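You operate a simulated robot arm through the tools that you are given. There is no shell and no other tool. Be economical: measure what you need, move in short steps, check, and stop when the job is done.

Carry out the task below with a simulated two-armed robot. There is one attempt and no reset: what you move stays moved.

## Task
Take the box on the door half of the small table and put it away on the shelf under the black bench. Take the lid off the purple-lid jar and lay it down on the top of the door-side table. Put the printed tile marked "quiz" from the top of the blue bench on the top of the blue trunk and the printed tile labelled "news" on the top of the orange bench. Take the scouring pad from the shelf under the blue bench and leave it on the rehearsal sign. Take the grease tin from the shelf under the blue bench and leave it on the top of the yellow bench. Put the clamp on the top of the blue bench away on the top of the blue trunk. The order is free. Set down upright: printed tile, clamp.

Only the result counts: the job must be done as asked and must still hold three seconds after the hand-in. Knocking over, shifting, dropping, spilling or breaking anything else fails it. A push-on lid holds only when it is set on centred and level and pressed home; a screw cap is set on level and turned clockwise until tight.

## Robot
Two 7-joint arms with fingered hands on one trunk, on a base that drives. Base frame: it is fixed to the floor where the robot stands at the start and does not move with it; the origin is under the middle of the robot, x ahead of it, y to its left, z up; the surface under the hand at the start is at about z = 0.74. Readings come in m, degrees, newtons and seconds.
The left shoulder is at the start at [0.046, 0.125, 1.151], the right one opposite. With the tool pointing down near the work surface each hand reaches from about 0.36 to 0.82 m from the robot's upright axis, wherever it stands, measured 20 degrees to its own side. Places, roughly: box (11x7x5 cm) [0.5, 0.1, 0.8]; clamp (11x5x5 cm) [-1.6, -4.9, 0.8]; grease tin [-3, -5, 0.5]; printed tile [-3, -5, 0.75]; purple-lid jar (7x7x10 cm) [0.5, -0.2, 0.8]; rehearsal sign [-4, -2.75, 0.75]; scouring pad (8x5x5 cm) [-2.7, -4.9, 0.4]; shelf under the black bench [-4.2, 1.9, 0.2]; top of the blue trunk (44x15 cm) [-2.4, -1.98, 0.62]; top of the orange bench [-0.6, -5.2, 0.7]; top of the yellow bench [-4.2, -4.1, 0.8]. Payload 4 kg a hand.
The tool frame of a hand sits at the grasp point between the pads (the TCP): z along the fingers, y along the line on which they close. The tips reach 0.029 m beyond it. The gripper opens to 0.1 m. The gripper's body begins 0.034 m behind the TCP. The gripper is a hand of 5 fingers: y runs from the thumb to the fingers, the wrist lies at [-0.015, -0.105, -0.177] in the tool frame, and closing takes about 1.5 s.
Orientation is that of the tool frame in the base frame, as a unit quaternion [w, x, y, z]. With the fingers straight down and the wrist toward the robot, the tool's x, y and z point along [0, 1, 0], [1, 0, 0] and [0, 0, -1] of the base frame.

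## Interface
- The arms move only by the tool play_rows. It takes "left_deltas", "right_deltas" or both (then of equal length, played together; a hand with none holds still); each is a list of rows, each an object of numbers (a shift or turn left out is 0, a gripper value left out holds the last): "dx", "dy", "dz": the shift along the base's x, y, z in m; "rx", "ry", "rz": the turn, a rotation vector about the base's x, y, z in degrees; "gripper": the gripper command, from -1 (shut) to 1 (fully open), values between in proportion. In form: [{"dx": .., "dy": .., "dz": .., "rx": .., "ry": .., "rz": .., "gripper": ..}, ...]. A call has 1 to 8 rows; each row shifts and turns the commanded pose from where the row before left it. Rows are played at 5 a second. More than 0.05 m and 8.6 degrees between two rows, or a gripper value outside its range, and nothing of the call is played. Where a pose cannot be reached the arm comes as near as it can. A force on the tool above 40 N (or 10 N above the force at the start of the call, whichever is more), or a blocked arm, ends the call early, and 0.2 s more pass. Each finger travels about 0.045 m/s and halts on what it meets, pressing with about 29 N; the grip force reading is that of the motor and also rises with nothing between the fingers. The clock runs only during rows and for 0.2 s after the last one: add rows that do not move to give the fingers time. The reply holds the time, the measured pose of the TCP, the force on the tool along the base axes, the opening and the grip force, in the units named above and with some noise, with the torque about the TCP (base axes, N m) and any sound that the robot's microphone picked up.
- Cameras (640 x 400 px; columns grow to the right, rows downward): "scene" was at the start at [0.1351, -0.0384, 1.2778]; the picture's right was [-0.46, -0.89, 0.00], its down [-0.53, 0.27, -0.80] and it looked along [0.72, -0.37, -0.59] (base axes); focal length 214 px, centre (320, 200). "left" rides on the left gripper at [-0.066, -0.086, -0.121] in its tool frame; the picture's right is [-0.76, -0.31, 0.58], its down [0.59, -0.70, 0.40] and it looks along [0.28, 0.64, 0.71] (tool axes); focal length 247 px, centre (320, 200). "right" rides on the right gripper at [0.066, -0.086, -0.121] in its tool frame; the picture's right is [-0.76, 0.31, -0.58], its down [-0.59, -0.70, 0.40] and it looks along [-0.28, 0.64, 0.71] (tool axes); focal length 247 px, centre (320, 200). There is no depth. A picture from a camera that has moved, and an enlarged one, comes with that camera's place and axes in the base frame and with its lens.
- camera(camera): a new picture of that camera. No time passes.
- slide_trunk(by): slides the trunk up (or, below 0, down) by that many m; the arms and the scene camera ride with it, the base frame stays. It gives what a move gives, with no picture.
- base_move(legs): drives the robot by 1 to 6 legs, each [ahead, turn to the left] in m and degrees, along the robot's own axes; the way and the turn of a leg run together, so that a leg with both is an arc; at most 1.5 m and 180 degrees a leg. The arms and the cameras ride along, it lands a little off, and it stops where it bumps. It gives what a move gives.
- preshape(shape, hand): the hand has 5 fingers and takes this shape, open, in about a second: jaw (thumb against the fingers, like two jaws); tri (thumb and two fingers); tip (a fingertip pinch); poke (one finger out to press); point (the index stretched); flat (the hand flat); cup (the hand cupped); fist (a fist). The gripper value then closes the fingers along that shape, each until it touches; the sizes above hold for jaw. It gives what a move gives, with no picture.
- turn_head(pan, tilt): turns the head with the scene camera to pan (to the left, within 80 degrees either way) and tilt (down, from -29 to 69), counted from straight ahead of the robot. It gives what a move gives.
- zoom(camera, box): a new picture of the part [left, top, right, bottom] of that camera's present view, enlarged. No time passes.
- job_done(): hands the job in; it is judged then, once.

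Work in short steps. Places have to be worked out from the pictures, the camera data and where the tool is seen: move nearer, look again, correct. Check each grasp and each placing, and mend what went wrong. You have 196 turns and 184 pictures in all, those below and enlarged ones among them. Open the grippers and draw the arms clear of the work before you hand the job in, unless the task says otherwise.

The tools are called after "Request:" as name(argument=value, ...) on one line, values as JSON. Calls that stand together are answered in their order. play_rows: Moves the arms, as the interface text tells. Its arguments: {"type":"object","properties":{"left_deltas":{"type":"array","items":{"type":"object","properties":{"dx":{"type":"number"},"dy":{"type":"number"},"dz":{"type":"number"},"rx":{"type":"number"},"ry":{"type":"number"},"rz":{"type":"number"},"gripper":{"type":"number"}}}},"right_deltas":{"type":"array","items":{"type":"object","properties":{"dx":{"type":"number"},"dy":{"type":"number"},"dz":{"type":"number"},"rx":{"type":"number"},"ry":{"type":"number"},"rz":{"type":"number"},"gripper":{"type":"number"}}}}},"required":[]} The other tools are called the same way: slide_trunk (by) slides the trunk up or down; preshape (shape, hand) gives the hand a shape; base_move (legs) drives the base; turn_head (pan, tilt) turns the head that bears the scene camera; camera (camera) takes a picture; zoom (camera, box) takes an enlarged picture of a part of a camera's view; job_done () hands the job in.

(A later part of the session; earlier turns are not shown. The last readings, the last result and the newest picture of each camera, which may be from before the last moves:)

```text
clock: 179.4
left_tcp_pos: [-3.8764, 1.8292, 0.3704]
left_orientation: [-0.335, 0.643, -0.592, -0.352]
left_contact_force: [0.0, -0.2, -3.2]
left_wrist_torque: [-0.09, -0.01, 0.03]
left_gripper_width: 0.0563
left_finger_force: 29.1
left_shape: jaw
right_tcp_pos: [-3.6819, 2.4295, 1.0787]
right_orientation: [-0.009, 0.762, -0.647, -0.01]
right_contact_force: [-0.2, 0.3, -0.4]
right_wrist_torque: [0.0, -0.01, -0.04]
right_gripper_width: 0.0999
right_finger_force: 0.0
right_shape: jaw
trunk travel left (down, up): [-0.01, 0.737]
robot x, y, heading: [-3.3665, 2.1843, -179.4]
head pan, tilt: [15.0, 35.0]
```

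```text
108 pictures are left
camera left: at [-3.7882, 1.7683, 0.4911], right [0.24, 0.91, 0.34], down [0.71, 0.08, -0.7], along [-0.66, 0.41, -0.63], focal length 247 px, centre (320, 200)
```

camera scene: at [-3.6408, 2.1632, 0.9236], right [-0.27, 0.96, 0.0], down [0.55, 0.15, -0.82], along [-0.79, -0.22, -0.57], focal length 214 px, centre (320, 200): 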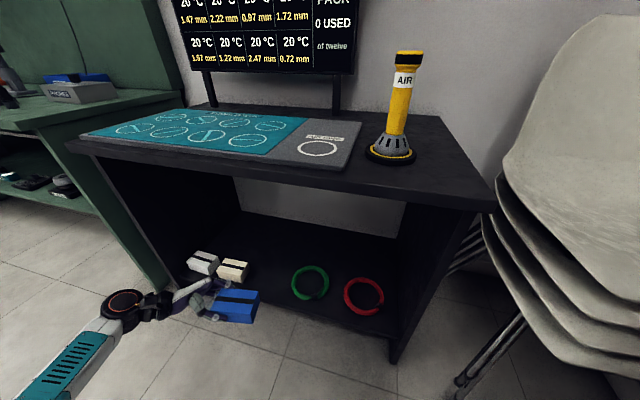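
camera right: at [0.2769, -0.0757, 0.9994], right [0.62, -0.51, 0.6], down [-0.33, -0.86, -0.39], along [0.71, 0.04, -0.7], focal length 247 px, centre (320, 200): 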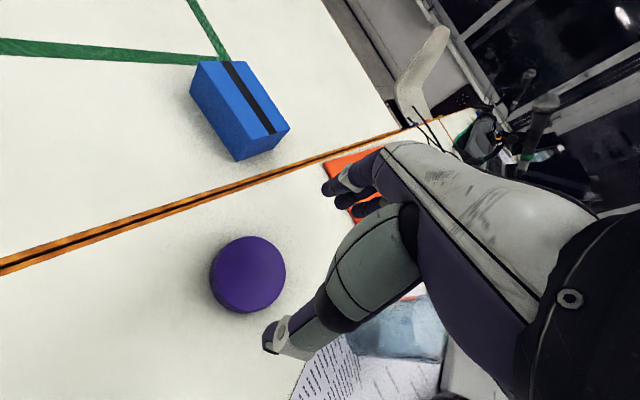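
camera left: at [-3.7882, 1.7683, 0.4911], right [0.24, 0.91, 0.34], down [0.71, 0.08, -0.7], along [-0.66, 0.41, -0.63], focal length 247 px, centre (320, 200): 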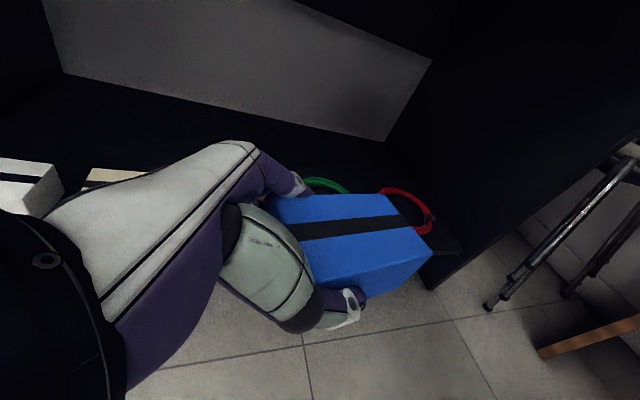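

Good pose and clear. Move in over the shelf's front strip and lower.

Request:
play_rows(left_deltas=[{"dz": -0.03, "dx": -0.02}, {"dz": -0.03, "dx": -0.03}, {"dx": -0.037}, {"dz": -0.03}, {"dz": -0.02}])

Request:
camera(camera="scene")

Request:
camera(camera="left")

```text
clock: 180.6
left_tcp_pos: [-3.9639, 1.8297, 0.2604]
left_orientation: [-0.336, 0.643, -0.592, -0.351]
left_contact_force: [0.3, 0.4, -3.4]
left_wrist_torque: [-0.11, -0.01, 0.01]
left_gripper_width: 0.0564
left_finger_force: 28.8
left_shape: jaw
right_tcp_pos: [-3.6826, 2.4292, 1.0782]
right_orientation: [-0.01, 0.762, -0.647, -0.011]
right_contact_force: [-0.6, 0.7, -0.8]
right_wrist_torque: [0.01, -0.01, -0.05]
right_gripper_width: 0.1001
right_finger_force: 0.1
right_shape: jaw
trunk travel left (down, up): [-0.01, 0.737]
robot x, y, heading: [-3.3668, 2.1888, -179.2]
head pan, tilt: [15.0, 35.0]
```

```text
107 pictures are left
camera scene: at [-3.6409, 2.1633, 0.9236], right [-0.27, 0.96, 0.0], down [0.55, 0.15, -0.82], along [-0.79, -0.22, -0.57], focal length 214 px, centre (320, 200)
```

scene: 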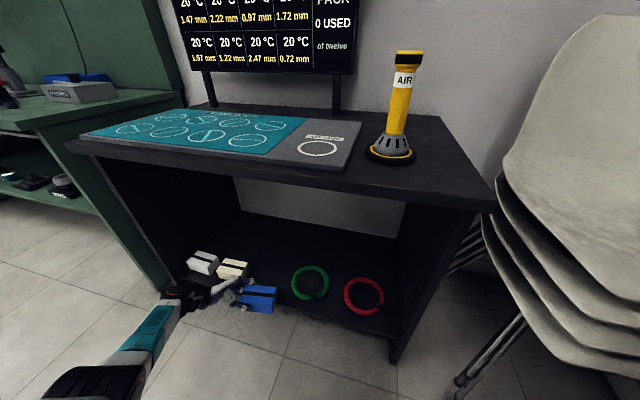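

```text
106 pictures are left
camera left: at [-3.8753, 1.7692, 0.381], right [0.23, 0.91, 0.34], down [0.71, 0.08, -0.7], along [-0.66, 0.41, -0.63], focal length 247 px, centre (320, 200)
```

left: 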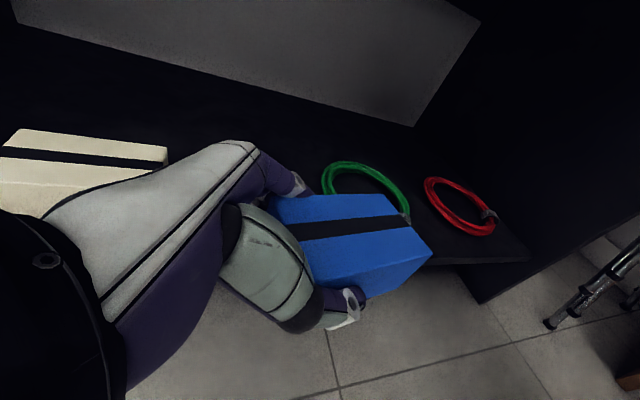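

The shelf's front edge needs checking relative to the box; zoom.

Request:
zoom(camera="scene", box=[150, 220, 410, 380])

Request:
zoom(camera="left", box=[260, 150, 580, 350])

```text
2.46 times, centred on (280, 300) of scene
camera zoom: at [-3.6409, 2.1633, 0.9236], right [-0.27, 0.96, 0.0], down [0.55, 0.15, -0.82], along [-0.79, -0.22, -0.57], focal length 528 px, centre (418, -46)
```

zoom: 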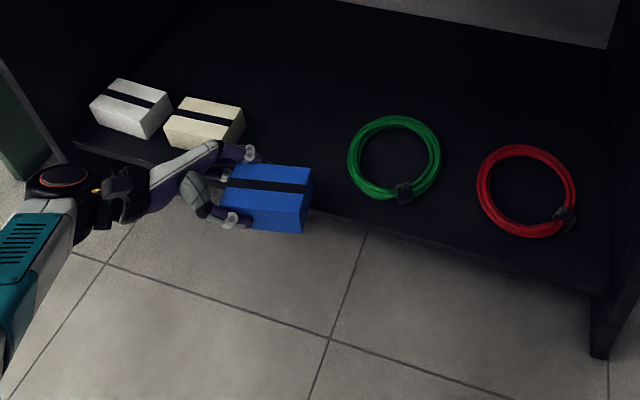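

```text
2.00 times, centred on (420, 250) of left
camera zoom: at [-3.8753, 1.7692, 0.381], right [0.23, 0.91, 0.34], down [0.71, 0.08, -0.7], along [-0.66, 0.41, -0.63], focal length 494 px, centre (120, 100)
```

zoom: 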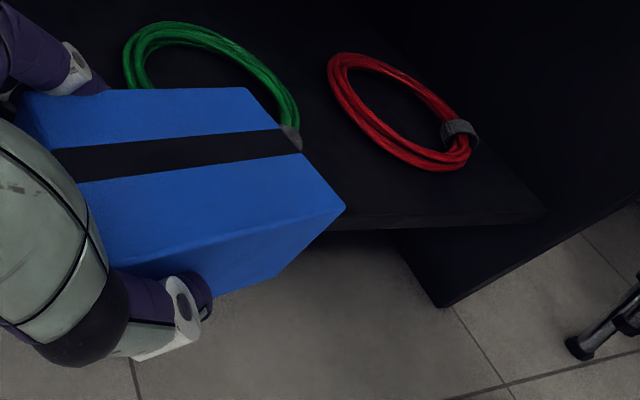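

The shelf itself is set back to x≈−3.99, so the front strip is too narrow. I'll put the box in the gap between card and green ring, hand pointing diagonally (azimuth 150°), standing at heading 200° for comfort. Back out first.

Request:
play_rows(left_deltas=[{"dz": 0.04}, {"dx": 0.04, "dz": 0.03}, {"dx": 0.045}, {"dx": 0.045}, {"dx": 0.03}])

Request:
base_move(legs=[[0, 20]])

Request:
play_rows(left_deltas=[{"rz": 7.2}, {"rz": 7.2}, {"rz": 7.2}, {"rz": 7.2}, {"rz": 7.2}])

Request:
camera(camera="scene")

```text
clock: 181.8
left_tcp_pos: [-3.8036, 1.8297, 0.3321]
left_orientation: [-0.335, 0.643, -0.593, -0.351]
left_contact_force: [0.2, -0.4, -3.8]
left_wrist_torque: [-0.09, -0.03, 0.03]
left_gripper_width: 0.0562
left_finger_force: 28.8
left_shape: jaw
right_tcp_pos: [-3.682, 2.4299, 1.0773]
right_orientation: [-0.01, 0.762, -0.648, -0.009]
right_contact_force: [0.1, -0.5, -0.5]
right_wrist_torque: [-0.01, 0.02, 0.03]
right_gripper_width: 0.1
right_finger_force: 0.1
right_shape: jaw
trunk travel left (down, up): [-0.01, 0.737]
robot x, y, heading: [-3.3669, 2.187, -179.5]
head pan, tilt: [15.0, 35.0]
```

```text
clock: 183.3
left_tcp_pos: [-3.6577, 1.7035, 0.3322]
left_orientation: [-0.269, 0.736, -0.472, -0.404]
left_contact_force: [-1.2, -0.3, -2.4]
left_wrist_torque: [-0.11, -0.05, -0.01]
left_gripper_width: 0.0562
left_finger_force: 28.8
left_shape: jaw
right_tcp_pos: [-3.7461, 2.3086, 1.0791]
right_orientation: [-0.007, 0.862, -0.507, -0.011]
right_contact_force: [-0.3, 0.1, 0.1]
right_wrist_torque: [-0.01, -0.01, 0.02]
right_gripper_width: 0.0999
right_finger_force: 0.0
right_shape: jaw
trunk travel left (down, up): [-0.01, 0.737]
robot x, y, heading: [-3.3651, 2.1829, -159.7]
head pan, tilt: [15.0, 35.0]
```

```text
clock: 184.5
left_tcp_pos: [-3.6566, 1.7016, 0.3322]
left_orientation: [-0.13, 0.846, -0.221, -0.468]
left_contact_force: [-0.9, 0.5, -3.4]
left_wrist_torque: [-0.03, -0.06, 0.0]
left_gripper_width: 0.0566
left_finger_force: 28.8
left_shape: jaw
right_tcp_pos: [-3.7465, 2.3082, 1.0785]
right_orientation: [-0.007, 0.862, -0.507, -0.012]
right_contact_force: [0.0, 0.7, -0.2]
right_wrist_torque: [0.02, 0.0, 0.01]
right_gripper_width: 0.1
right_finger_force: 0.1
right_shape: jaw
trunk travel left (down, up): [-0.01, 0.737]
robot x, y, heading: [-3.3681, 2.1826, -159.7]
head pan, tilt: [15.0, 35.0]
```

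```text
103 pictures are left
camera scene: at [-3.6159, 2.0715, 0.9237], right [-0.58, 0.82, 0.0], down [0.47, 0.33, -0.82], along [-0.67, -0.47, -0.57], focal length 214 px, centre (320, 200)
```

scene: 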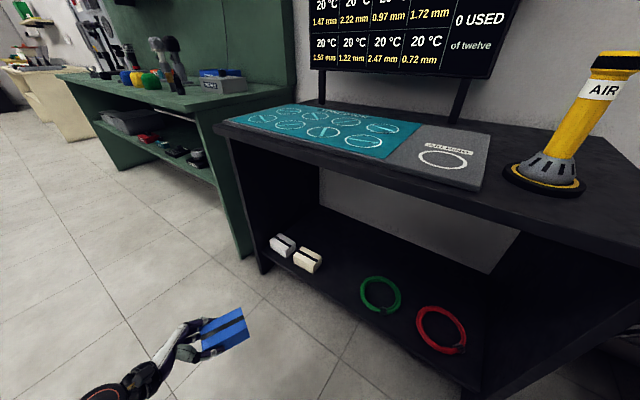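

Pose is level at azimuth 150°. Move to the pre-position and then over the gap at z≈0.30.

Request:
play_rows(left_deltas=[{"dx": -0.045, "dy": 0.01}, {"dx": -0.045, "dy": 0.01}, {"dx": -0.045, "dy": 0.01}, {"dx": -0.045, "dy": 0.01}, {"dx": -0.04, "dy": 0.01}, {"dx": -0.027, "dy": 0.01}])

Request:
play_rows(left_deltas=[{"dx": -0.035, "dy": 0.02, "dz": -0.01}, {"dx": -0.035, "dy": 0.02, "dz": -0.01}, {"dx": -0.03, "dy": 0.018, "dz": -0.01}, {"dx": -0.03, "dy": 0.017}])

Request:
camera(camera="scene")

Request:
camera(camera="left")

```text
clock: 185.9
left_tcp_pos: [-3.9052, 1.7615, 0.3317]
left_orientation: [-0.131, 0.847, -0.221, -0.466]
left_contact_force: [0.2, 1.0, -2.4]
left_wrist_torque: [-0.03, -0.08, -0.02]
left_gripper_width: 0.0559
left_finger_force: 29.2
left_shape: jaw
right_tcp_pos: [-3.7462, 2.3092, 1.0781]
right_orientation: [-0.008, 0.862, -0.507, -0.011]
right_contact_force: [-0.2, -0.3, 0.5]
right_wrist_torque: [0.01, -0.04, -0.01]
right_gripper_width: 0.0998
right_finger_force: 0.0
right_shape: jaw
trunk travel left (down, up): [-0.01, 0.737]
robot x, y, heading: [-3.3652, 2.189, -159.5]
head pan, tilt: [15.0, 35.0]
```

```text
clock: 186.9
left_tcp_pos: [-4.0352, 1.8376, 0.3016]
left_orientation: [-0.132, 0.845, -0.222, -0.468]
left_contact_force: [0.3, 0.5, -3.2]
left_wrist_torque: [-0.05, -0.06, 0.01]
left_gripper_width: 0.0561
left_finger_force: 28.9
left_shape: jaw
right_tcp_pos: [-3.7456, 2.3081, 1.0784]
right_orientation: [-0.008, 0.862, -0.506, -0.011]
right_contact_force: [0.7, -0.7, 0.6]
right_wrist_torque: [-0.01, 0.0, 0.0]
right_gripper_width: 0.1001
right_finger_force: 0.0
right_shape: jaw
trunk travel left (down, up): [-0.01, 0.737]
robot x, y, heading: [-3.3624, 2.1866, -159.7]
head pan, tilt: [15.0, 35.0]
```

```text
102 pictures are left
camera scene: at [-3.616, 2.0715, 0.9237], right [-0.58, 0.82, 0.0], down [0.47, 0.33, -0.82], along [-0.67, -0.47, -0.57], focal length 214 px, centre (320, 200)
```

scene: 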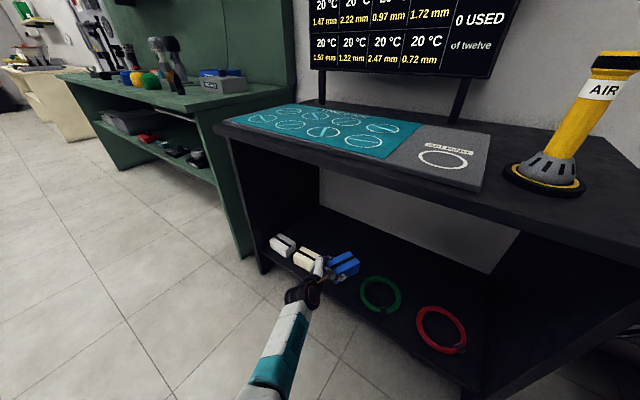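

```text
101 pictures are left
camera left: at [-3.9337, 1.8776, 0.4234], right [-0.62, 0.7, 0.34], down [0.33, 0.63, -0.7], along [-0.71, -0.32, -0.63], focal length 247 px, centre (320, 200)
```

left: 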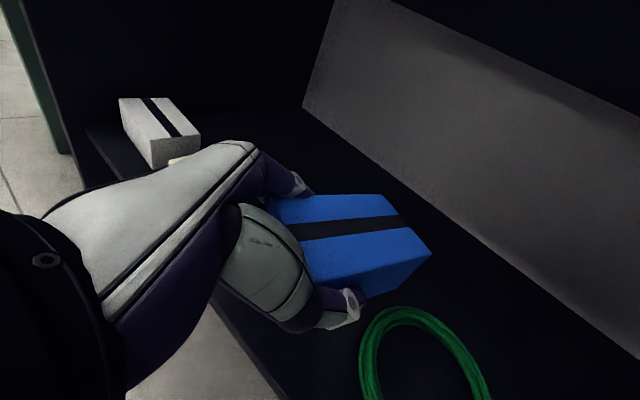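

Positioned over the gap; lower until contact.

Request:
play_rows(left_deltas=[{"dz": -0.02}, {"dz": -0.02}, {"dz": -0.012}, {"dz": -0.006}])

Request:
play_rows(left_deltas=[{"dz": -0.004}, {"dz": -0.003}, {"dz": -0.003}])

Request:
camera(camera="left")

```text
clock: 187.9
left_tcp_pos: [-4.0337, 1.837, 0.2424]
left_orientation: [-0.131, 0.845, -0.222, -0.468]
left_contact_force: [0.0, -0.2, -2.7]
left_wrist_torque: [-0.04, -0.05, 0.01]
left_gripper_width: 0.056
left_finger_force: 29.1
left_shape: jaw
right_tcp_pos: [-3.7446, 2.3083, 1.0787]
right_orientation: [-0.008, 0.862, -0.506, -0.011]
right_contact_force: [1.0, 0.2, -0.2]
right_wrist_torque: [-0.01, -0.02, -0.02]
right_gripper_width: 0.0998
right_finger_force: 0.1
right_shape: jaw
trunk travel left (down, up): [-0.01, 0.737]
robot x, y, heading: [-3.3638, 2.189, -159.6]
head pan, tilt: [15.0, 35.0]
```

```text
clock: 188.7
left_tcp_pos: [-4.0338, 1.8381, 0.2335]
left_orientation: [-0.131, 0.846, -0.222, -0.467]
left_contact_force: [-0.2, 0.9, -2.8]
left_wrist_torque: [-0.04, -0.08, 0.01]
left_gripper_width: 0.0562
left_finger_force: 29.1
left_shape: jaw
right_tcp_pos: [-3.7459, 2.3081, 1.0786]
right_orientation: [-0.007, 0.862, -0.506, -0.011]
right_contact_force: [0.1, -0.6, 0.0]
right_wrist_torque: [0.0, -0.03, -0.02]
right_gripper_width: 0.0999
right_finger_force: 0.1
right_shape: jaw
trunk travel left (down, up): [-0.01, 0.737]
robot x, y, heading: [-3.3651, 2.1869, -159.9]
head pan, tilt: [15.0, 35.0]
```

```text
100 pictures are left
camera left: at [-3.934, 1.8766, 0.3541], right [-0.62, 0.71, 0.34], down [0.33, 0.63, -0.7], along [-0.71, -0.32, -0.63], focal length 247 px, centre (320, 200)
```

left: 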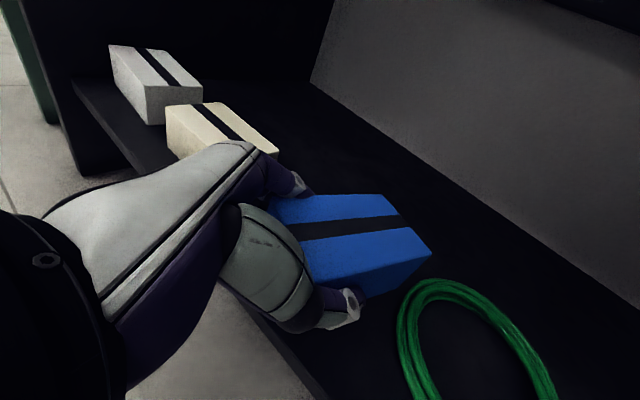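

No contact yet; go on in small steps.

Request:
play_rows(left_deltas=[{"dz": -0.004}, {"dz": -0.003}, {"dz": -0.003}, {"dz": -0.003}, {"dz": -0.003}])

Request:
play_rows(left_deltas=[{"dz": -0.003}, {"dz": -0.003}, {"dz": -0.003}, {"dz": -0.003}])

```text
clock: 189.9
left_tcp_pos: [-4.0325, 1.8366, 0.218]
left_orientation: [-0.132, 0.846, -0.221, -0.467]
left_contact_force: [-1.0, 0.4, -2.9]
left_wrist_torque: [-0.03, -0.09, -0.02]
left_gripper_width: 0.056
left_finger_force: 28.7
left_shape: jaw
right_tcp_pos: [-3.7475, 2.3087, 1.0773]
right_orientation: [-0.009, 0.862, -0.507, -0.011]
right_contact_force: [0.8, -0.3, -0.1]
right_wrist_torque: [0.03, -0.03, 0.01]
right_gripper_width: 0.1001
right_finger_force: 0.1
right_shape: jaw
trunk travel left (down, up): [-0.01, 0.737]
robot x, y, heading: [-3.3671, 2.1852, -159.6]
head pan, tilt: [15.0, 35.0]
```

```text
clock: 190.9
left_tcp_pos: [-4.0346, 1.8379, 0.2042]
left_orientation: [-0.131, 0.845, -0.222, -0.468]
left_contact_force: [-1.1, -0.3, -1.9]
left_wrist_torque: [-0.07, -0.08, -0.02]
left_gripper_width: 0.0562
left_finger_force: 28.9
left_shape: jaw
right_tcp_pos: [-3.7455, 2.3086, 1.0788]
right_orientation: [-0.008, 0.862, -0.507, -0.011]
right_contact_force: [-0.7, 0.2, -0.1]
right_wrist_torque: [0.02, -0.03, 0.04]
right_gripper_width: 0.0998
right_finger_force: 0.0
right_shape: jaw
trunk travel left (down, up): [-0.01, 0.737]
robot x, y, heading: [-3.3688, 2.1806, -159.9]
head pan, tilt: [15.0, 35.0]
```

The shelf is lower than assumed (~0.15), so true positions shift: move the box ~4 cm deeper, then keep lowering.

Request:
play_rows(left_deltas=[{"dz": 0.01, "dx": -0.01}, {"dx": -0.03, "dy": -0.01}, {"dz": -0.008}, {"dz": -0.005}, {"dz": -0.004}])

Request:
camera(camera="left")

Request:
zoom(camera="scene", box=[220, 200, 500, 375])

```text
clock: 192.1
left_tcp_pos: [-4.0538, 1.8278, 0.2208]
left_orientation: [-0.131, 0.846, -0.222, -0.467]
left_contact_force: [-0.7, 0.3, -3.0]
left_wrist_torque: [-0.03, -0.08, -0.04]
left_gripper_width: 0.0564
left_finger_force: 28.8
left_shape: jaw
left hand out of reach, approached as far as the arm can: row 2, 3, 4, 5
right_tcp_pos: [-3.745, 2.3072, 1.0782]
right_orientation: [-0.008, 0.862, -0.507, -0.011]
right_contact_force: [0.6, -1.3, -0.2]
right_wrist_torque: [0.0, 0.0, 0.02]
right_gripper_width: 0.0998
right_finger_force: 0.0
right_shape: jaw
trunk travel left (down, up): [-0.01, 0.737]
robot x, y, heading: [-3.3648, 2.1864, -159.7]
head pan, tilt: [15.0, 35.0]
```

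```text
99 pictures are left
camera left: at [-3.9534, 1.8675, 0.3416], right [-0.62, 0.7, 0.34], down [0.33, 0.63, -0.7], along [-0.71, -0.32, -0.63], focal length 247 px, centre (320, 200)
```

left: 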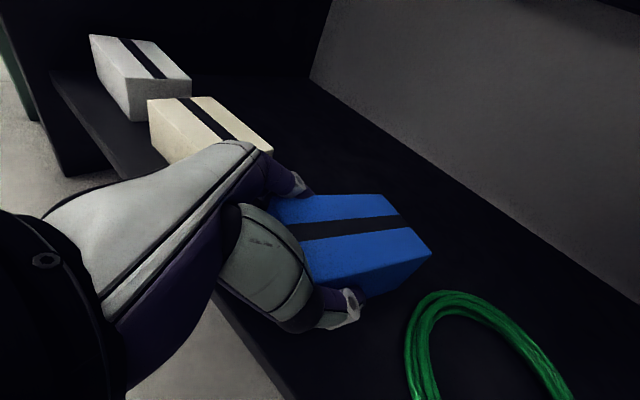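

```text
2.29 times, centred on (360, 288) of scene
camera zoom: at [-3.6162, 2.0716, 0.9236], right [-0.58, 0.82, 0.0], down [0.47, 0.33, -0.82], along [-0.67, -0.47, -0.57], focal length 490 px, centre (229, 0)
```

zoom: 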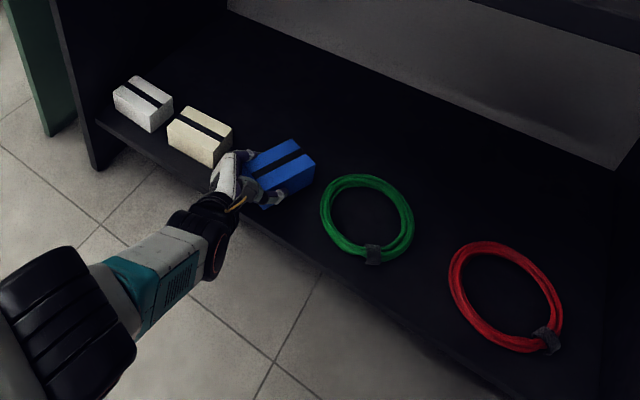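

Arm fully extended; raise slightly, drive the base 6 cm forward and correct back.

Request:
play_rows(left_deltas=[{"dz": 0.03}, {"dx": 0.03}])

Request:
base_move(legs=[[0.08, 0]])

Request:
camera(camera="left")

```text
clock: 192.7
left_tcp_pos: [-4.0228, 1.8284, 0.2512]
left_orientation: [-0.131, 0.845, -0.223, -0.467]
left_contact_force: [-0.7, 0.7, -2.8]
left_wrist_torque: [-0.07, -0.1, 0.03]
left_gripper_width: 0.0562
left_finger_force: 29.3
left_shape: jaw
right_tcp_pos: [-3.7456, 2.3079, 1.0782]
right_orientation: [-0.008, 0.862, -0.507, -0.011]
right_contact_force: [0.2, 0.4, 0.6]
right_wrist_torque: [0.02, 0.01, -0.02]
right_gripper_width: 0.0998
right_finger_force: 0.1
right_shape: jaw
trunk travel left (down, up): [-0.01, 0.737]
robot x, y, heading: [-3.3689, 2.1875, -159.7]
head pan, tilt: [15.0, 35.0]
```

```text
clock: 193.7
left_tcp_pos: [-4.0991, 1.8011, 0.2513]
left_orientation: [-0.132, 0.845, -0.222, -0.467]
left_contact_force: [-0.2, 0.0, -3.6]
left_wrist_torque: [-0.02, -0.11, -0.01]
left_gripper_width: 0.0564
left_finger_force: 29.2
left_shape: jaw
right_tcp_pos: [-3.8214, 2.2797, 1.0782]
right_orientation: [-0.008, 0.862, -0.506, -0.011]
right_contact_force: [0.6, 0.4, 0.1]
right_wrist_torque: [-0.01, 0.0, 0.02]
right_gripper_width: 0.1003
right_finger_force: 0.0
right_shape: jaw
trunk travel left (down, up): [-0.01, 0.737]
robot x, y, heading: [-3.4433, 2.1565, -159.7]
head pan, tilt: [15.0, 35.0]
```

```text
97 pictures are left
camera left: at [-3.9986, 1.8402, 0.3711], right [-0.62, 0.71, 0.34], down [0.33, 0.63, -0.7], along [-0.71, -0.32, -0.63], focal length 247 px, centre (320, 200)
```

left: 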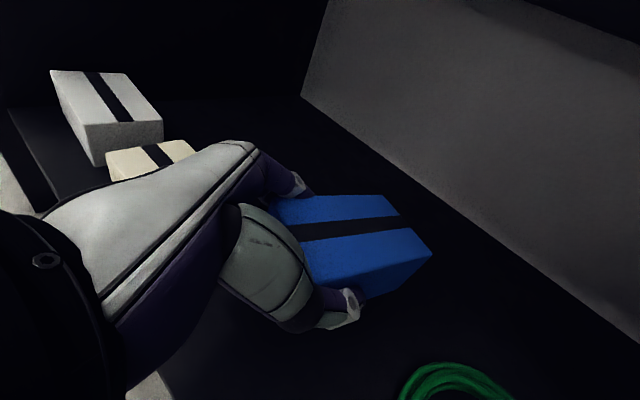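

Box well inside now. Fine-correct toward the gap centre and lower until contact.

Request:
play_rows(left_deltas=[{"dx": 0.012, "dy": 0.022}, {"dz": -0.02}, {"dz": -0.02}, {"dz": -0.008}])

Request:
play_rows(left_deltas=[{"dz": -0.004}, {"dz": -0.003}, {"dz": -0.003}, {"dz": -0.003}, {"dz": -0.003}, {"dz": -0.003}, {"dz": -0.003}, {"dz": -0.003}])

Request:
camera(camera="left")

```text
clock: 194.7
left_tcp_pos: [-4.0884, 1.8228, 0.2038]
left_orientation: [-0.131, 0.845, -0.223, -0.468]
left_contact_force: [0.8, 1.1, 2.5]
left_wrist_torque: [-0.21, -0.1, 0.02]
left_gripper_width: 0.0563
left_finger_force: 29.2
left_shape: jaw
right_tcp_pos: [-3.8203, 2.2805, 1.0789]
right_orientation: [-0.007, 0.862, -0.507, -0.011]
right_contact_force: [-0.3, -0.1, 0.6]
right_wrist_torque: [-0.02, 0.03, -0.02]
right_gripper_width: 0.1001
right_finger_force: 0.0
right_shape: jaw
trunk travel left (down, up): [-0.01, 0.737]
robot x, y, heading: [-3.4385, 2.157, -159.9]
head pan, tilt: [15.0, 35.0]
```

```text
clock: 195.9
left_tcp_pos: [-4.0945, 1.8222, 0.1984]
left_orientation: [-0.127, 0.84, -0.225, -0.477]
left_contact_force: [-1.5, -0.5, 15.2]
left_wrist_torque: [-0.69, 0.28, -0.04]
left_gripper_width: 0.0562
left_finger_force: 28.7
left_shape: jaw
right_tcp_pos: [-3.8198, 2.2812, 1.0785]
right_orientation: [-0.007, 0.862, -0.507, -0.013]
right_contact_force: [0.5, -0.4, -0.1]
right_wrist_torque: [-0.03, 0.01, -0.01]
right_gripper_width: 0.0998
right_finger_force: 0.2
right_shape: jaw
trunk travel left (down, up): [-0.01, 0.737]
robot x, y, heading: [-3.4391, 2.1557, -159.6]
head pan, tilt: [15.0, 35.0]
stopped in row 5 (left hand): the force on the tool passed its limit at 41 N (the readings are from after the stop); the commanded pose is now the measured one
```

```text
96 pictures are left
camera left: at [-3.9907, 1.862, 0.3161], right [-0.61, 0.71, 0.35], down [0.31, 0.63, -0.71], along [-0.73, -0.32, -0.61], focal length 247 px, centre (320, 200)
```

left: 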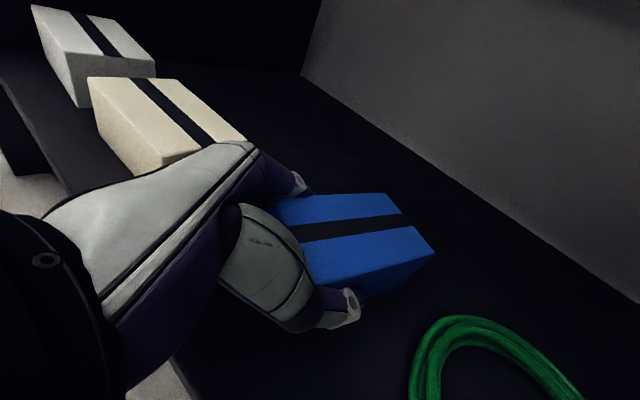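

Contact on the shelf (surface ≈0.163). Ease up, open partly and retreat along the hand's axis.

Request:
play_rows(left_deltas=[{"dz": 0.002, "gripper": 0.5}, {"gripper": 0.5}, {"gripper": 0.5}, {"gripper": 0.5}])

Request:
play_rows(left_deltas=[{"dx": 0.017, "dy": -0.01, "dz": 0.011}, {"dx": 0.017, "dy": -0.01, "dz": 0.011}, {"dx": 0.017, "dy": -0.008, "dz": 0.012}, {"dx": 0.026, "dy": -0.01, "dz": 0.02}, {"dx": 0.03, "dy": -0.01, "dz": 0.025}, {"dx": 0.04, "dz": 0.02}])

Request:
camera(camera="left")

Request:
zoom(camera="scene", box=[220, 200, 500, 375])

```text
clock: 196.9
left_tcp_pos: [-4.0912, 1.8222, 0.197]
left_orientation: [-0.129, 0.842, -0.224, -0.474]
left_contact_force: [-3.1, 4.7, 14.9]
left_wrist_torque: [-0.48, 0.29, -0.16]
left_gripper_width: 0.0749
left_finger_force: 0.0
left_shape: jaw
right_tcp_pos: [-3.8193, 2.2813, 1.0788]
right_orientation: [-0.007, 0.862, -0.507, -0.012]
right_contact_force: [0.0, -1.0, 0.3]
right_wrist_torque: [0.0, -0.01, 0.0]
right_gripper_width: 0.1
right_finger_force: 0.1
right_shape: jaw
trunk travel left (down, up): [-0.01, 0.737]
robot x, y, heading: [-3.4438, 2.1605, -159.6]
head pan, tilt: [15.0, 35.0]
```

```text
clock: 198.3
left_tcp_pos: [-3.9439, 1.7739, 0.2937]
left_orientation: [-0.129, 0.843, -0.223, -0.472]
left_contact_force: [0.1, -0.4, 0.1]
left_wrist_torque: [-0.01, 0.01, 0.02]
left_gripper_width: 0.0751
left_finger_force: 0.0
left_shape: jaw
right_tcp_pos: [-3.8214, 2.2808, 1.0787]
right_orientation: [-0.007, 0.862, -0.507, -0.012]
right_contact_force: [-0.1, -0.7, -1.4]
right_wrist_torque: [-0.01, 0.01, -0.02]
right_gripper_width: 0.0999
right_finger_force: 0.0
right_shape: jaw
trunk travel left (down, up): [-0.01, 0.737]
robot x, y, heading: [-3.4451, 2.1585, -159.8]
head pan, tilt: [15.0, 35.0]
```

```text
95 pictures are left
camera left: at [-3.8411, 1.8143, 0.4137], right [-0.62, 0.71, 0.35], down [0.32, 0.63, -0.71], along [-0.72, -0.32, -0.62], focal length 247 px, centre (320, 200)
```

left: 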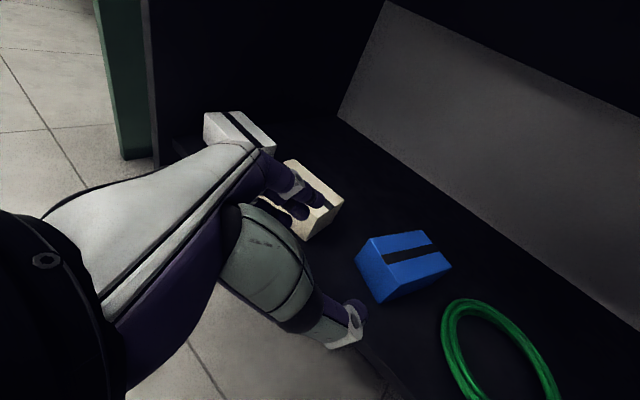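

```text
2.29 times, centred on (360, 288) of scene
camera zoom: at [-3.6914, 2.044, 0.9237], right [-0.58, 0.82, 0.0], down [0.47, 0.33, -0.82], along [-0.67, -0.47, -0.57], focal length 490 px, centre (229, 0)
```

zoom: 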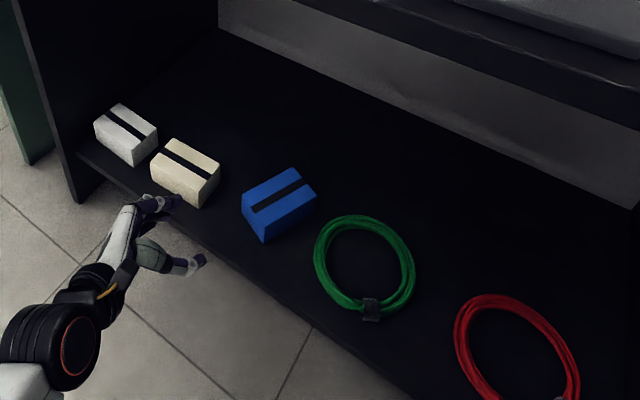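

Box is on the shelf, nothing else moved. Back away, raise the trunk, and drive south down the corridor x≈−3.2.

Request:
play_rows(left_deltas=[{"dx": 0.04, "dz": 0.02}, {"dx": 0.04, "dz": 0.02}, {"dx": 0.04, "dz": 0.02, "gripper": 1}, {"dx": 0.03, "dz": 0.03}])

Request:
base_move(legs=[[-0.1, 0], [0, 60]])

Request:
slide_trunk(by=0.34)

Request:
turn_head(pan=5, tilt=15)

Request:
camera(camera="scene")

```text
clock: 199.3
left_tcp_pos: [-3.7935, 1.7747, 0.3846]
left_orientation: [-0.129, 0.842, -0.223, -0.473]
left_contact_force: [0.8, 0.7, 0.0]
left_wrist_torque: [-0.03, -0.04, -0.02]
left_gripper_width: 0.0996
left_finger_force: 0.0
left_shape: jaw
right_tcp_pos: [-3.8206, 2.2811, 1.0778]
right_orientation: [-0.008, 0.862, -0.507, -0.012]
right_contact_force: [-0.7, 0.3, 0.1]
right_wrist_torque: [-0.02, -0.01, 0.01]
right_gripper_width: 0.0997
right_finger_force: 0.0
right_shape: jaw
trunk travel left (down, up): [-0.01, 0.737]
robot x, y, heading: [-3.4436, 2.1556, -159.6]
head pan, tilt: [15.0, 35.0]
```

```text
clock: 203.1
left_tcp_pos: [-3.1886, 1.698, 0.3838]
left_orientation: [0.126, 0.84, 0.231, -0.474]
left_contact_force: [0.5, -0.3, -0.8]
left_wrist_torque: [0.0, 0.0, -0.02]
left_gripper_width: 0.0997
left_finger_force: 0.0
left_shape: jaw
right_tcp_pos: [-3.6419, 1.9256, 1.0788]
right_orientation: [0.0, 1.0, -0.005, -0.014]
right_contact_force: [-0.3, 0.3, 1.1]
right_wrist_torque: [-0.04, 0.03, -0.03]
right_gripper_width: 0.0998
right_finger_force: 0.0
right_shape: jaw
trunk travel left (down, up): [-0.01, 0.737]
robot x, y, heading: [-3.3498, 2.1933, -99.5]
head pan, tilt: [15.0, 35.0]
```

```text
clock: 206.5
left_tcp_pos: [-3.1908, 1.6984, 0.7243]
left_orientation: [0.125, 0.841, 0.23, -0.474]
left_contact_force: [0.2, 0.6, 0.4]
left_wrist_torque: [0.01, 0.05, 0.0]
left_gripper_width: 0.0997
left_finger_force: 0.1
left_shape: jaw
right_tcp_pos: [-3.6429, 1.9249, 1.4184]
right_orientation: [-0.001, 1.0, -0.006, -0.015]
right_contact_force: [-0.5, 1.4, 0.8]
right_wrist_torque: [0.01, -0.02, 0.0]
right_gripper_width: 0.0998
right_finger_force: 0.0
right_shape: jaw
trunk travel left (down, up): [-0.35, 0.397]
robot x, y, heading: [-3.3483, 2.1903, -99.2]
head pan, tilt: [15.0, 35.0]
```

```text
clock: 207.3
left_tcp_pos: [-3.1896, 1.6982, 0.7249]
left_orientation: [0.125, 0.841, 0.23, -0.474]
left_contact_force: [0.0, 0.5, 0.2]
left_wrist_torque: [0.01, -0.01, 0.01]
left_gripper_width: 0.0998
left_finger_force: 0.0
left_shape: jaw
right_tcp_pos: [-3.6434, 1.9245, 1.4178]
right_orientation: [0.0, 1.0, -0.005, -0.014]
right_contact_force: [0.0, 0.2, 0.5]
right_wrist_torque: [-0.03, -0.01, -0.01]
right_gripper_width: 0.0998
right_finger_force: 0.1
right_shape: jaw
trunk travel left (down, up): [-0.35, 0.397]
robot x, y, heading: [-3.3516, 2.1956, -99.6]
head pan, tilt: [5.0, 15.0]
```

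```text
93 pictures are left
camera scene: at [-3.3655, 2.0451, 1.3119], right [-1.0, 0.07, 0.0], down [0.02, 0.26, -0.97], along [-0.07, -0.96, -0.26], focal length 214 px, centre (320, 200)
```

scene: 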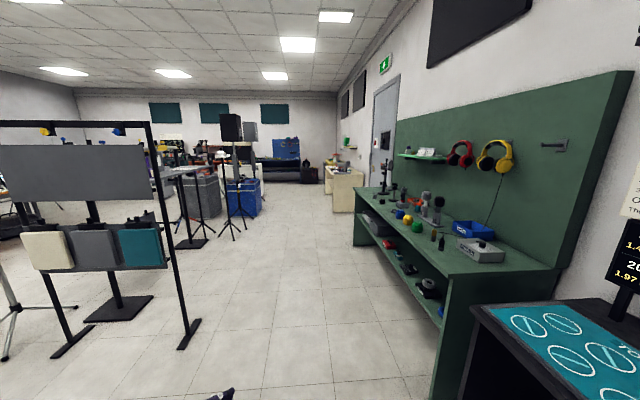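

Corridor is clear. Drive ~3 m south and look.

Request:
base_move(legs=[[0, 8], [1.5, 0], [1.4, 0]])

Request:
camera(camera="scene")

```text
clock: 222.0
left_tcp_pos: [-3.1694, -1.1778, 0.7239]
left_orientation: [0.16, 0.822, 0.292, -0.462]
left_contact_force: [-0.1, 0.1, -0.7]
left_wrist_torque: [0.01, -0.02, 0.02]
left_gripper_width: 0.0997
left_finger_force: 0.1
left_shape: jaw
right_tcp_pos: [-3.6512, -1.0218, 1.4169]
right_orientation: [0.0, 0.997, 0.07, -0.014]
right_contact_force: [0.5, -0.4, -1.6]
right_wrist_torque: [-0.02, 0.0, 0.06]
right_gripper_width: 0.0998
right_finger_force: 0.1
right_shape: jaw
trunk travel left (down, up): [-0.35, 0.397]
robot x, y, heading: [-3.4008, -0.7148, -90.7]
head pan, tilt: [5.0, 15.0]
```

```text
92 pictures are left
camera scene: at [-3.3941, -0.8622, 1.3119], right [-1.0, -0.07, 0.0], down [-0.02, 0.26, -0.97], along [0.07, -0.96, -0.26], focal length 214 px, centre (320, 200)
```

scene: 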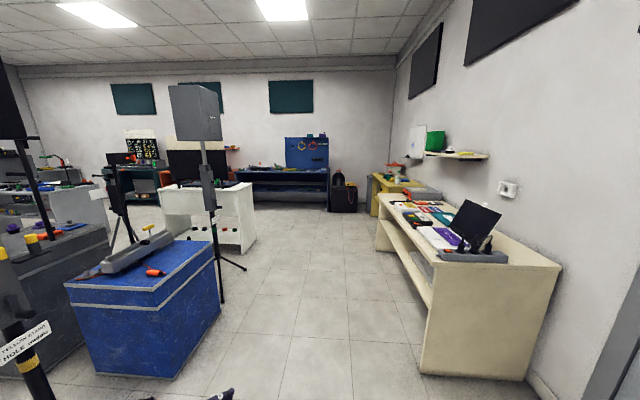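

The blue bench is at the back; drive toward it (to y≈−4.0) and inspect.

Request:
base_move(legs=[[0, 9], [1.5, 0], [1.5, 0], [0.15, -9]])

Request:
turn_head(pan=0, tilt=30)

Request:
camera(camera="scene")

```text
clock: 238.1
left_tcp_pos: [-2.7211, -4.3055, 0.7233]
left_orientation: [0.16, 0.821, 0.292, -0.463]
left_contact_force: [-0.9, 0.3, 0.1]
left_wrist_torque: [0.02, -0.01, 0.01]
left_gripper_width: 0.0998
left_finger_force: 0.0
left_shape: jaw
right_tcp_pos: [-3.2053, -4.1481, 1.4175]
right_orientation: [0.0, 0.997, 0.07, -0.013]
right_contact_force: [-0.3, -1.1, -0.4]
right_wrist_torque: [0.04, -0.04, 0.01]
right_gripper_width: 0.0999
right_finger_force: 0.0
right_shape: jaw
trunk travel left (down, up): [-0.35, 0.397]
robot x, y, heading: [-2.9539, -3.8403, -90.6]
head pan, tilt: [5.0, 15.0]
```

```text
clock: 238.9
left_tcp_pos: [-2.722, -4.3049, 0.7222]
left_orientation: [0.161, 0.821, 0.293, -0.463]
left_contact_force: [-0.1, 0.1, -0.2]
left_wrist_torque: [0.01, 0.0, 0.04]
left_gripper_width: 0.0997
left_finger_force: 0.1
left_shape: jaw
right_tcp_pos: [-3.2038, -4.1485, 1.4185]
right_orientation: [0.001, 0.997, 0.07, -0.014]
right_contact_force: [0.2, -0.3, 0.0]
right_wrist_torque: [0.01, 0.02, -0.03]
right_gripper_width: 0.0996
right_finger_force: 0.1
right_shape: jaw
trunk travel left (down, up): [-0.35, 0.397]
robot x, y, heading: [-2.9518, -3.8405, -90.7]
head pan, tilt: [0.0, 30.0]
```

```text
91 pictures are left
camera scene: at [-2.9551, -3.9854, 1.2878], right [-1.0, 0.01, 0.0], down [0.01, 0.5, -0.87], along [-0.01, -0.87, -0.5], focal length 214 px, centre (320, 200)
```

scene: 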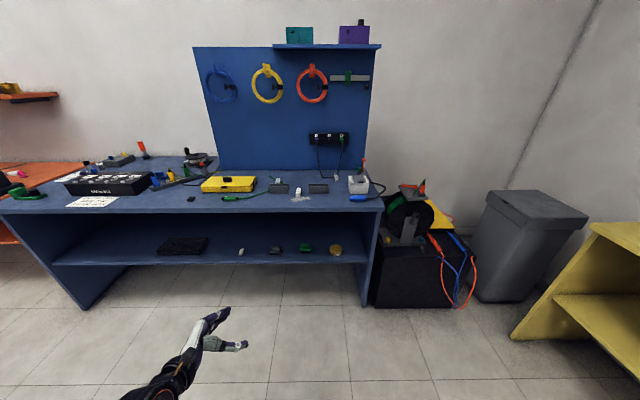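

Zoom in on bench top and shelf to identify the objects.

Request:
zoom(camera="scene", box=[140, 140, 400, 270])

Request:
zoom(camera="scene", box=[0, 120, 220, 260])

```text
2.46 times, centred on (270, 205) of scene
camera zoom: at [-2.9551, -3.9854, 1.2878], right [-1.0, 0.01, 0.0], down [0.01, 0.5, -0.87], along [-0.01, -0.87, -0.5], focal length 528 px, centre (443, 188)
```

zoom: 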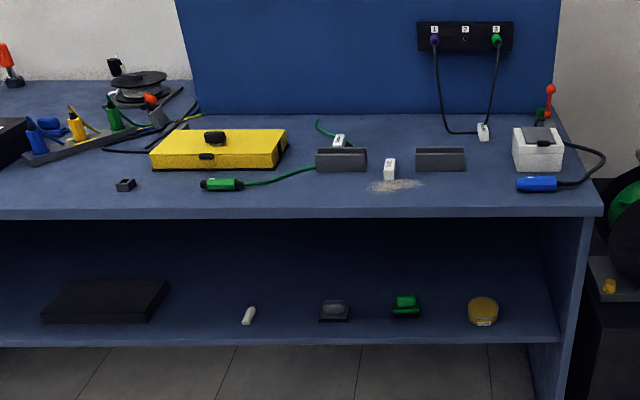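

```text
2.86 times, centred on (110, 190) of scene
camera zoom: at [-2.9551, -3.9854, 1.2878], right [-1.0, 0.01, 0.0], down [0.01, 0.5, -0.87], along [-0.01, -0.87, -0.5], focal length 613 px, centre (920, 229)
```

zoom: 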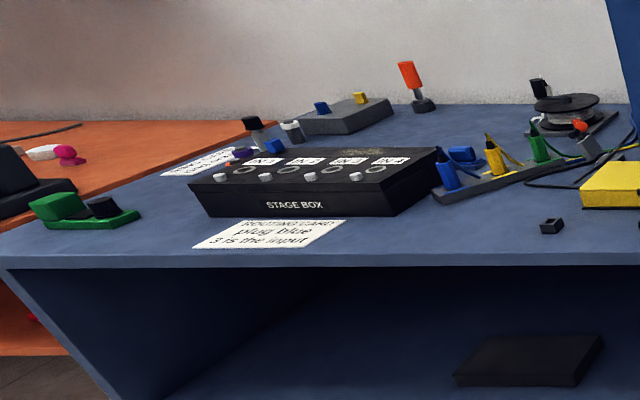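

Shelf holds: white stick, grey/black item, green item, gold tin; top has small white tiles by grey racks. I restore the left hand to pointing down, move nearer, and lower the trunk to inspect.

Request:
play_rows(left_deltas=[{"rz": -7.8, "dz": 0.03}, {"rz": -7.8, "dz": 0.04}, {"rz": -7.8, "dz": 0.04}, {"rz": -7.8, "dz": 0.04}, {"rz": -7.8, "dz": 0.04}, {"ry": -8.4, "dz": 0.04}, {"ry": -8.4, "dz": 0.04}, {"ry": -8.4, "dz": 0.04}])

Request:
play_rows(left_deltas=[{"ry": -8.4}, {"ry": -8.4}, {"ry": -8.4}, {"ry": -8.4}])

Request:
base_move(legs=[[0.33, 0]])

Request:
turn_head(pan=0, tilt=45)

Request:
zoom(camera="scene", box=[160, 80, 420, 240])

Request:
slide_trunk(by=-0.34)

Request:
turn_head(pan=0, tilt=30)

Request:
zoom(camera="scene", box=[160, 120, 480, 320])

```text
clock: 240.7
left_tcp_pos: [-2.7215, -4.306, 1.0335]
left_orientation: [-0.003, 0.958, 0.004, -0.286]
left_contact_force: [0.0, 0.0, 0.5]
left_wrist_torque: [-0.02, -0.02, 0.0]
left_gripper_width: 0.0999
left_finger_force: 0.0
left_shape: jaw
right_tcp_pos: [-3.2045, -4.1486, 1.4192]
right_orientation: [0.001, 0.998, 0.069, -0.014]
right_contact_force: [-0.5, -0.2, -0.1]
right_wrist_torque: [-0.01, 0.0, 0.02]
right_gripper_width: 0.1
right_finger_force: 0.1
right_shape: jaw
trunk travel left (down, up): [-0.35, 0.397]
robot x, y, heading: [-2.95, -3.841, -90.7]
head pan, tilt: [0.0, 30.0]
```

```text
clock: 241.7
left_tcp_pos: [-2.7211, -4.3057, 1.0344]
left_orientation: [-0.003, 1.0, 0.003, 0.003]
left_contact_force: [0.4, -0.1, -0.6]
left_wrist_torque: [0.04, 0.01, 0.02]
left_gripper_width: 0.0998
left_finger_force: 0.0
left_shape: jaw
right_tcp_pos: [-3.2053, -4.149, 1.4176]
right_orientation: [0.0, 0.998, 0.069, -0.015]
right_contact_force: [-0.2, -0.4, -0.1]
right_wrist_torque: [0.02, 0.02, -0.02]
right_gripper_width: 0.1003
right_finger_force: 0.1
right_shape: jaw
trunk travel left (down, up): [-0.35, 0.397]
robot x, y, heading: [-2.9522, -3.8418, -91.0]
head pan, tilt: [0.0, 30.0]
```

```text
clock: 243.8
left_tcp_pos: [-2.7237, -4.6369, 1.033]
left_orientation: [-0.002, 1.0, 0.004, 0.001]
left_contact_force: [0.3, -0.6, 0.5]
left_wrist_torque: [0.02, 0.0, 0.03]
left_gripper_width: 0.0996
left_finger_force: 0.1
left_shape: jaw
right_tcp_pos: [-3.2059, -4.4831, 1.4191]
right_orientation: [0.0, 0.997, 0.071, -0.015]
right_contact_force: [0.1, 0.0, -0.3]
right_wrist_torque: [0.01, -0.03, 0.0]
right_gripper_width: 0.1
right_finger_force: 0.1
right_shape: jaw
trunk travel left (down, up): [-0.35, 0.397]
robot x, y, heading: [-2.9608, -4.1727, -90.7]
head pan, tilt: [0.0, 30.0]
```

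```text
clock: 244.6
left_tcp_pos: [-2.7241, -4.6359, 1.0341]
left_orientation: [-0.002, 1.0, 0.004, 0.002]
left_contact_force: [0.3, 0.3, 0.0]
left_wrist_torque: [-0.04, -0.01, 0.0]
left_gripper_width: 0.0996
left_finger_force: 0.0
left_shape: jaw
right_tcp_pos: [-3.2054, -4.4828, 1.4184]
right_orientation: [0.001, 0.997, 0.072, -0.014]
right_contact_force: [1.2, 0.1, 0.7]
right_wrist_torque: [0.01, -0.01, -0.01]
right_gripper_width: 0.0999
right_finger_force: 0.1
right_shape: jaw
trunk travel left (down, up): [-0.35, 0.397]
robot x, y, heading: [-2.9553, -4.1732, -90.2]
head pan, tilt: [0.0, 45.0]
```

```text
2.46 times, centred on (290, 160) of scene
camera zoom: at [-2.958, -4.3084, 1.2652], right [-1.0, 0.01, 0.0], down [0.01, 0.71, -0.71], along [-0.01, -0.71, -0.71], focal length 528 px, centre (394, 298)
```

zoom: 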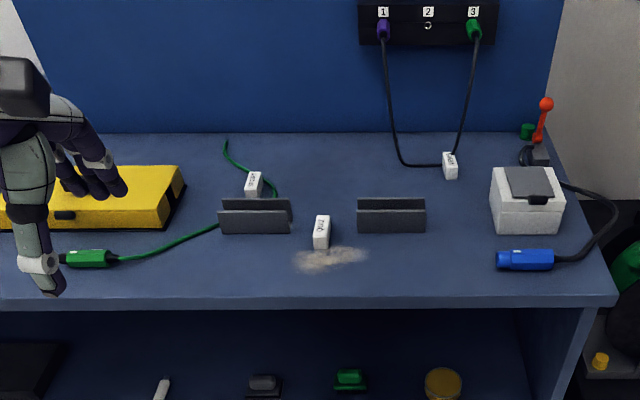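

```text
clock: 247.9
left_tcp_pos: [-2.7233, -4.6598, 0.6309]
left_orientation: [-0.09, 0.996, 0.005, 0.002]
left_contact_force: [0.2, 0.2, 0.4]
left_wrist_torque: [0.01, -0.01, 0.02]
left_gripper_width: 0.0999
left_finger_force: 0.0
left_shape: jaw
right_tcp_pos: [-3.2059, -4.4811, 1.0784]
right_orientation: [0.002, 0.997, 0.071, -0.013]
right_contact_force: [-0.2, 0.6, 0.4]
right_wrist_torque: [0.0, 0.02, 0.01]
right_gripper_width: 0.0998
right_finger_force: 0.1
right_shape: jaw
trunk travel left (down, up): [-0.01, 0.737]
robot x, y, heading: [-2.9577, -4.1749, -90.6]
head pan, tilt: [0.0, 45.0]
```

```text
clock: 248.7
left_tcp_pos: [-2.7238, -4.6601, 0.6327]
left_orientation: [-0.089, 0.996, 0.004, 0.003]
left_contact_force: [-0.4, -0.8, 0.0]
left_wrist_torque: [0.02, 0.0, 0.03]
left_gripper_width: 0.1
left_finger_force: 0.0
left_shape: jaw
right_tcp_pos: [-3.2073, -4.4811, 1.0773]
right_orientation: [-0.001, 0.997, 0.072, -0.014]
right_contact_force: [0.3, 0.2, 0.0]
right_wrist_torque: [0.0, -0.02, 0.03]
right_gripper_width: 0.0995
right_finger_force: 0.1
right_shape: jaw
trunk travel left (down, up): [-0.01, 0.737]
robot x, y, heading: [-2.9548, -4.1708, -90.5]
head pan, tilt: [0.0, 30.0]
```

```text
2.00 times, centred on (320, 220) of scene
camera zoom: at [-2.9593, -4.4489, 0.9315], right [-1.0, 0.01, 0.0], down [0.0, 0.5, -0.87], along [-0.01, -0.87, -0.5], focal length 429 px, centre (320, 160)
```

zoom: 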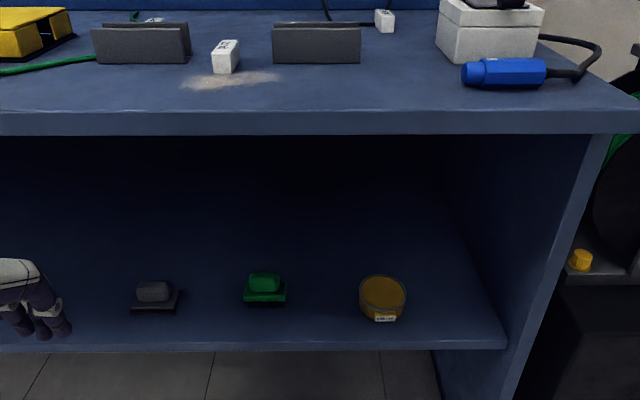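

Zoom closely on the two pad-like items and the tin.

Request:
zoom(camera="scene", box=[210, 240, 380, 300])

Request:
camera(camera="left")

```text
3.76 times, centred on (295, 270) of scene
camera zoom: at [-2.9593, -4.4489, 0.9315], right [-1.0, 0.01, 0.0], down [0.0, 0.5, -0.87], along [-0.01, -0.87, -0.5], focal length 807 px, centre (414, -64)
```

zoom: 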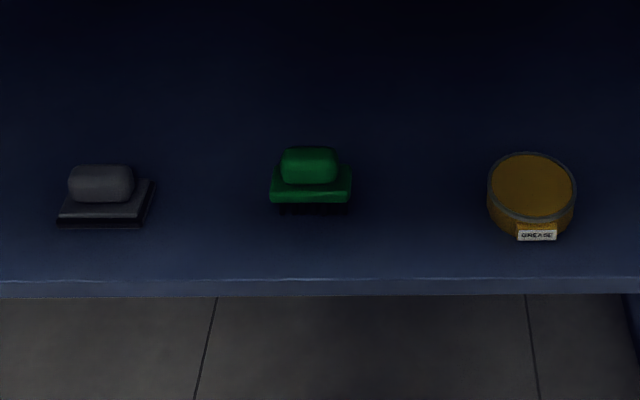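

```text
85 pictures are left
camera left: at [-2.7907, -4.5966, 0.7657], right [-0.76, 0.4, -0.52], down [0.58, 0.77, -0.27], along [0.29, -0.5, -0.81], focal length 247 px, centre (320, 200)
```

left: 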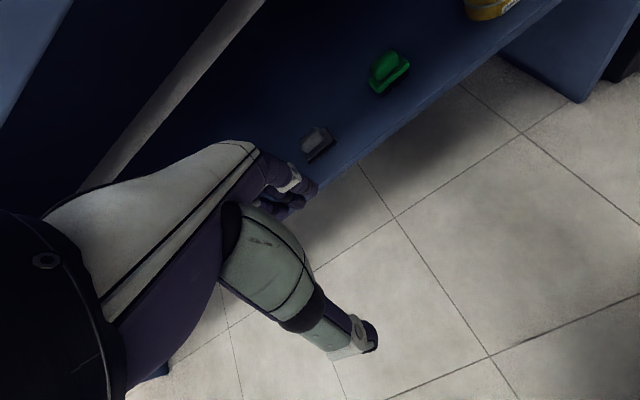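

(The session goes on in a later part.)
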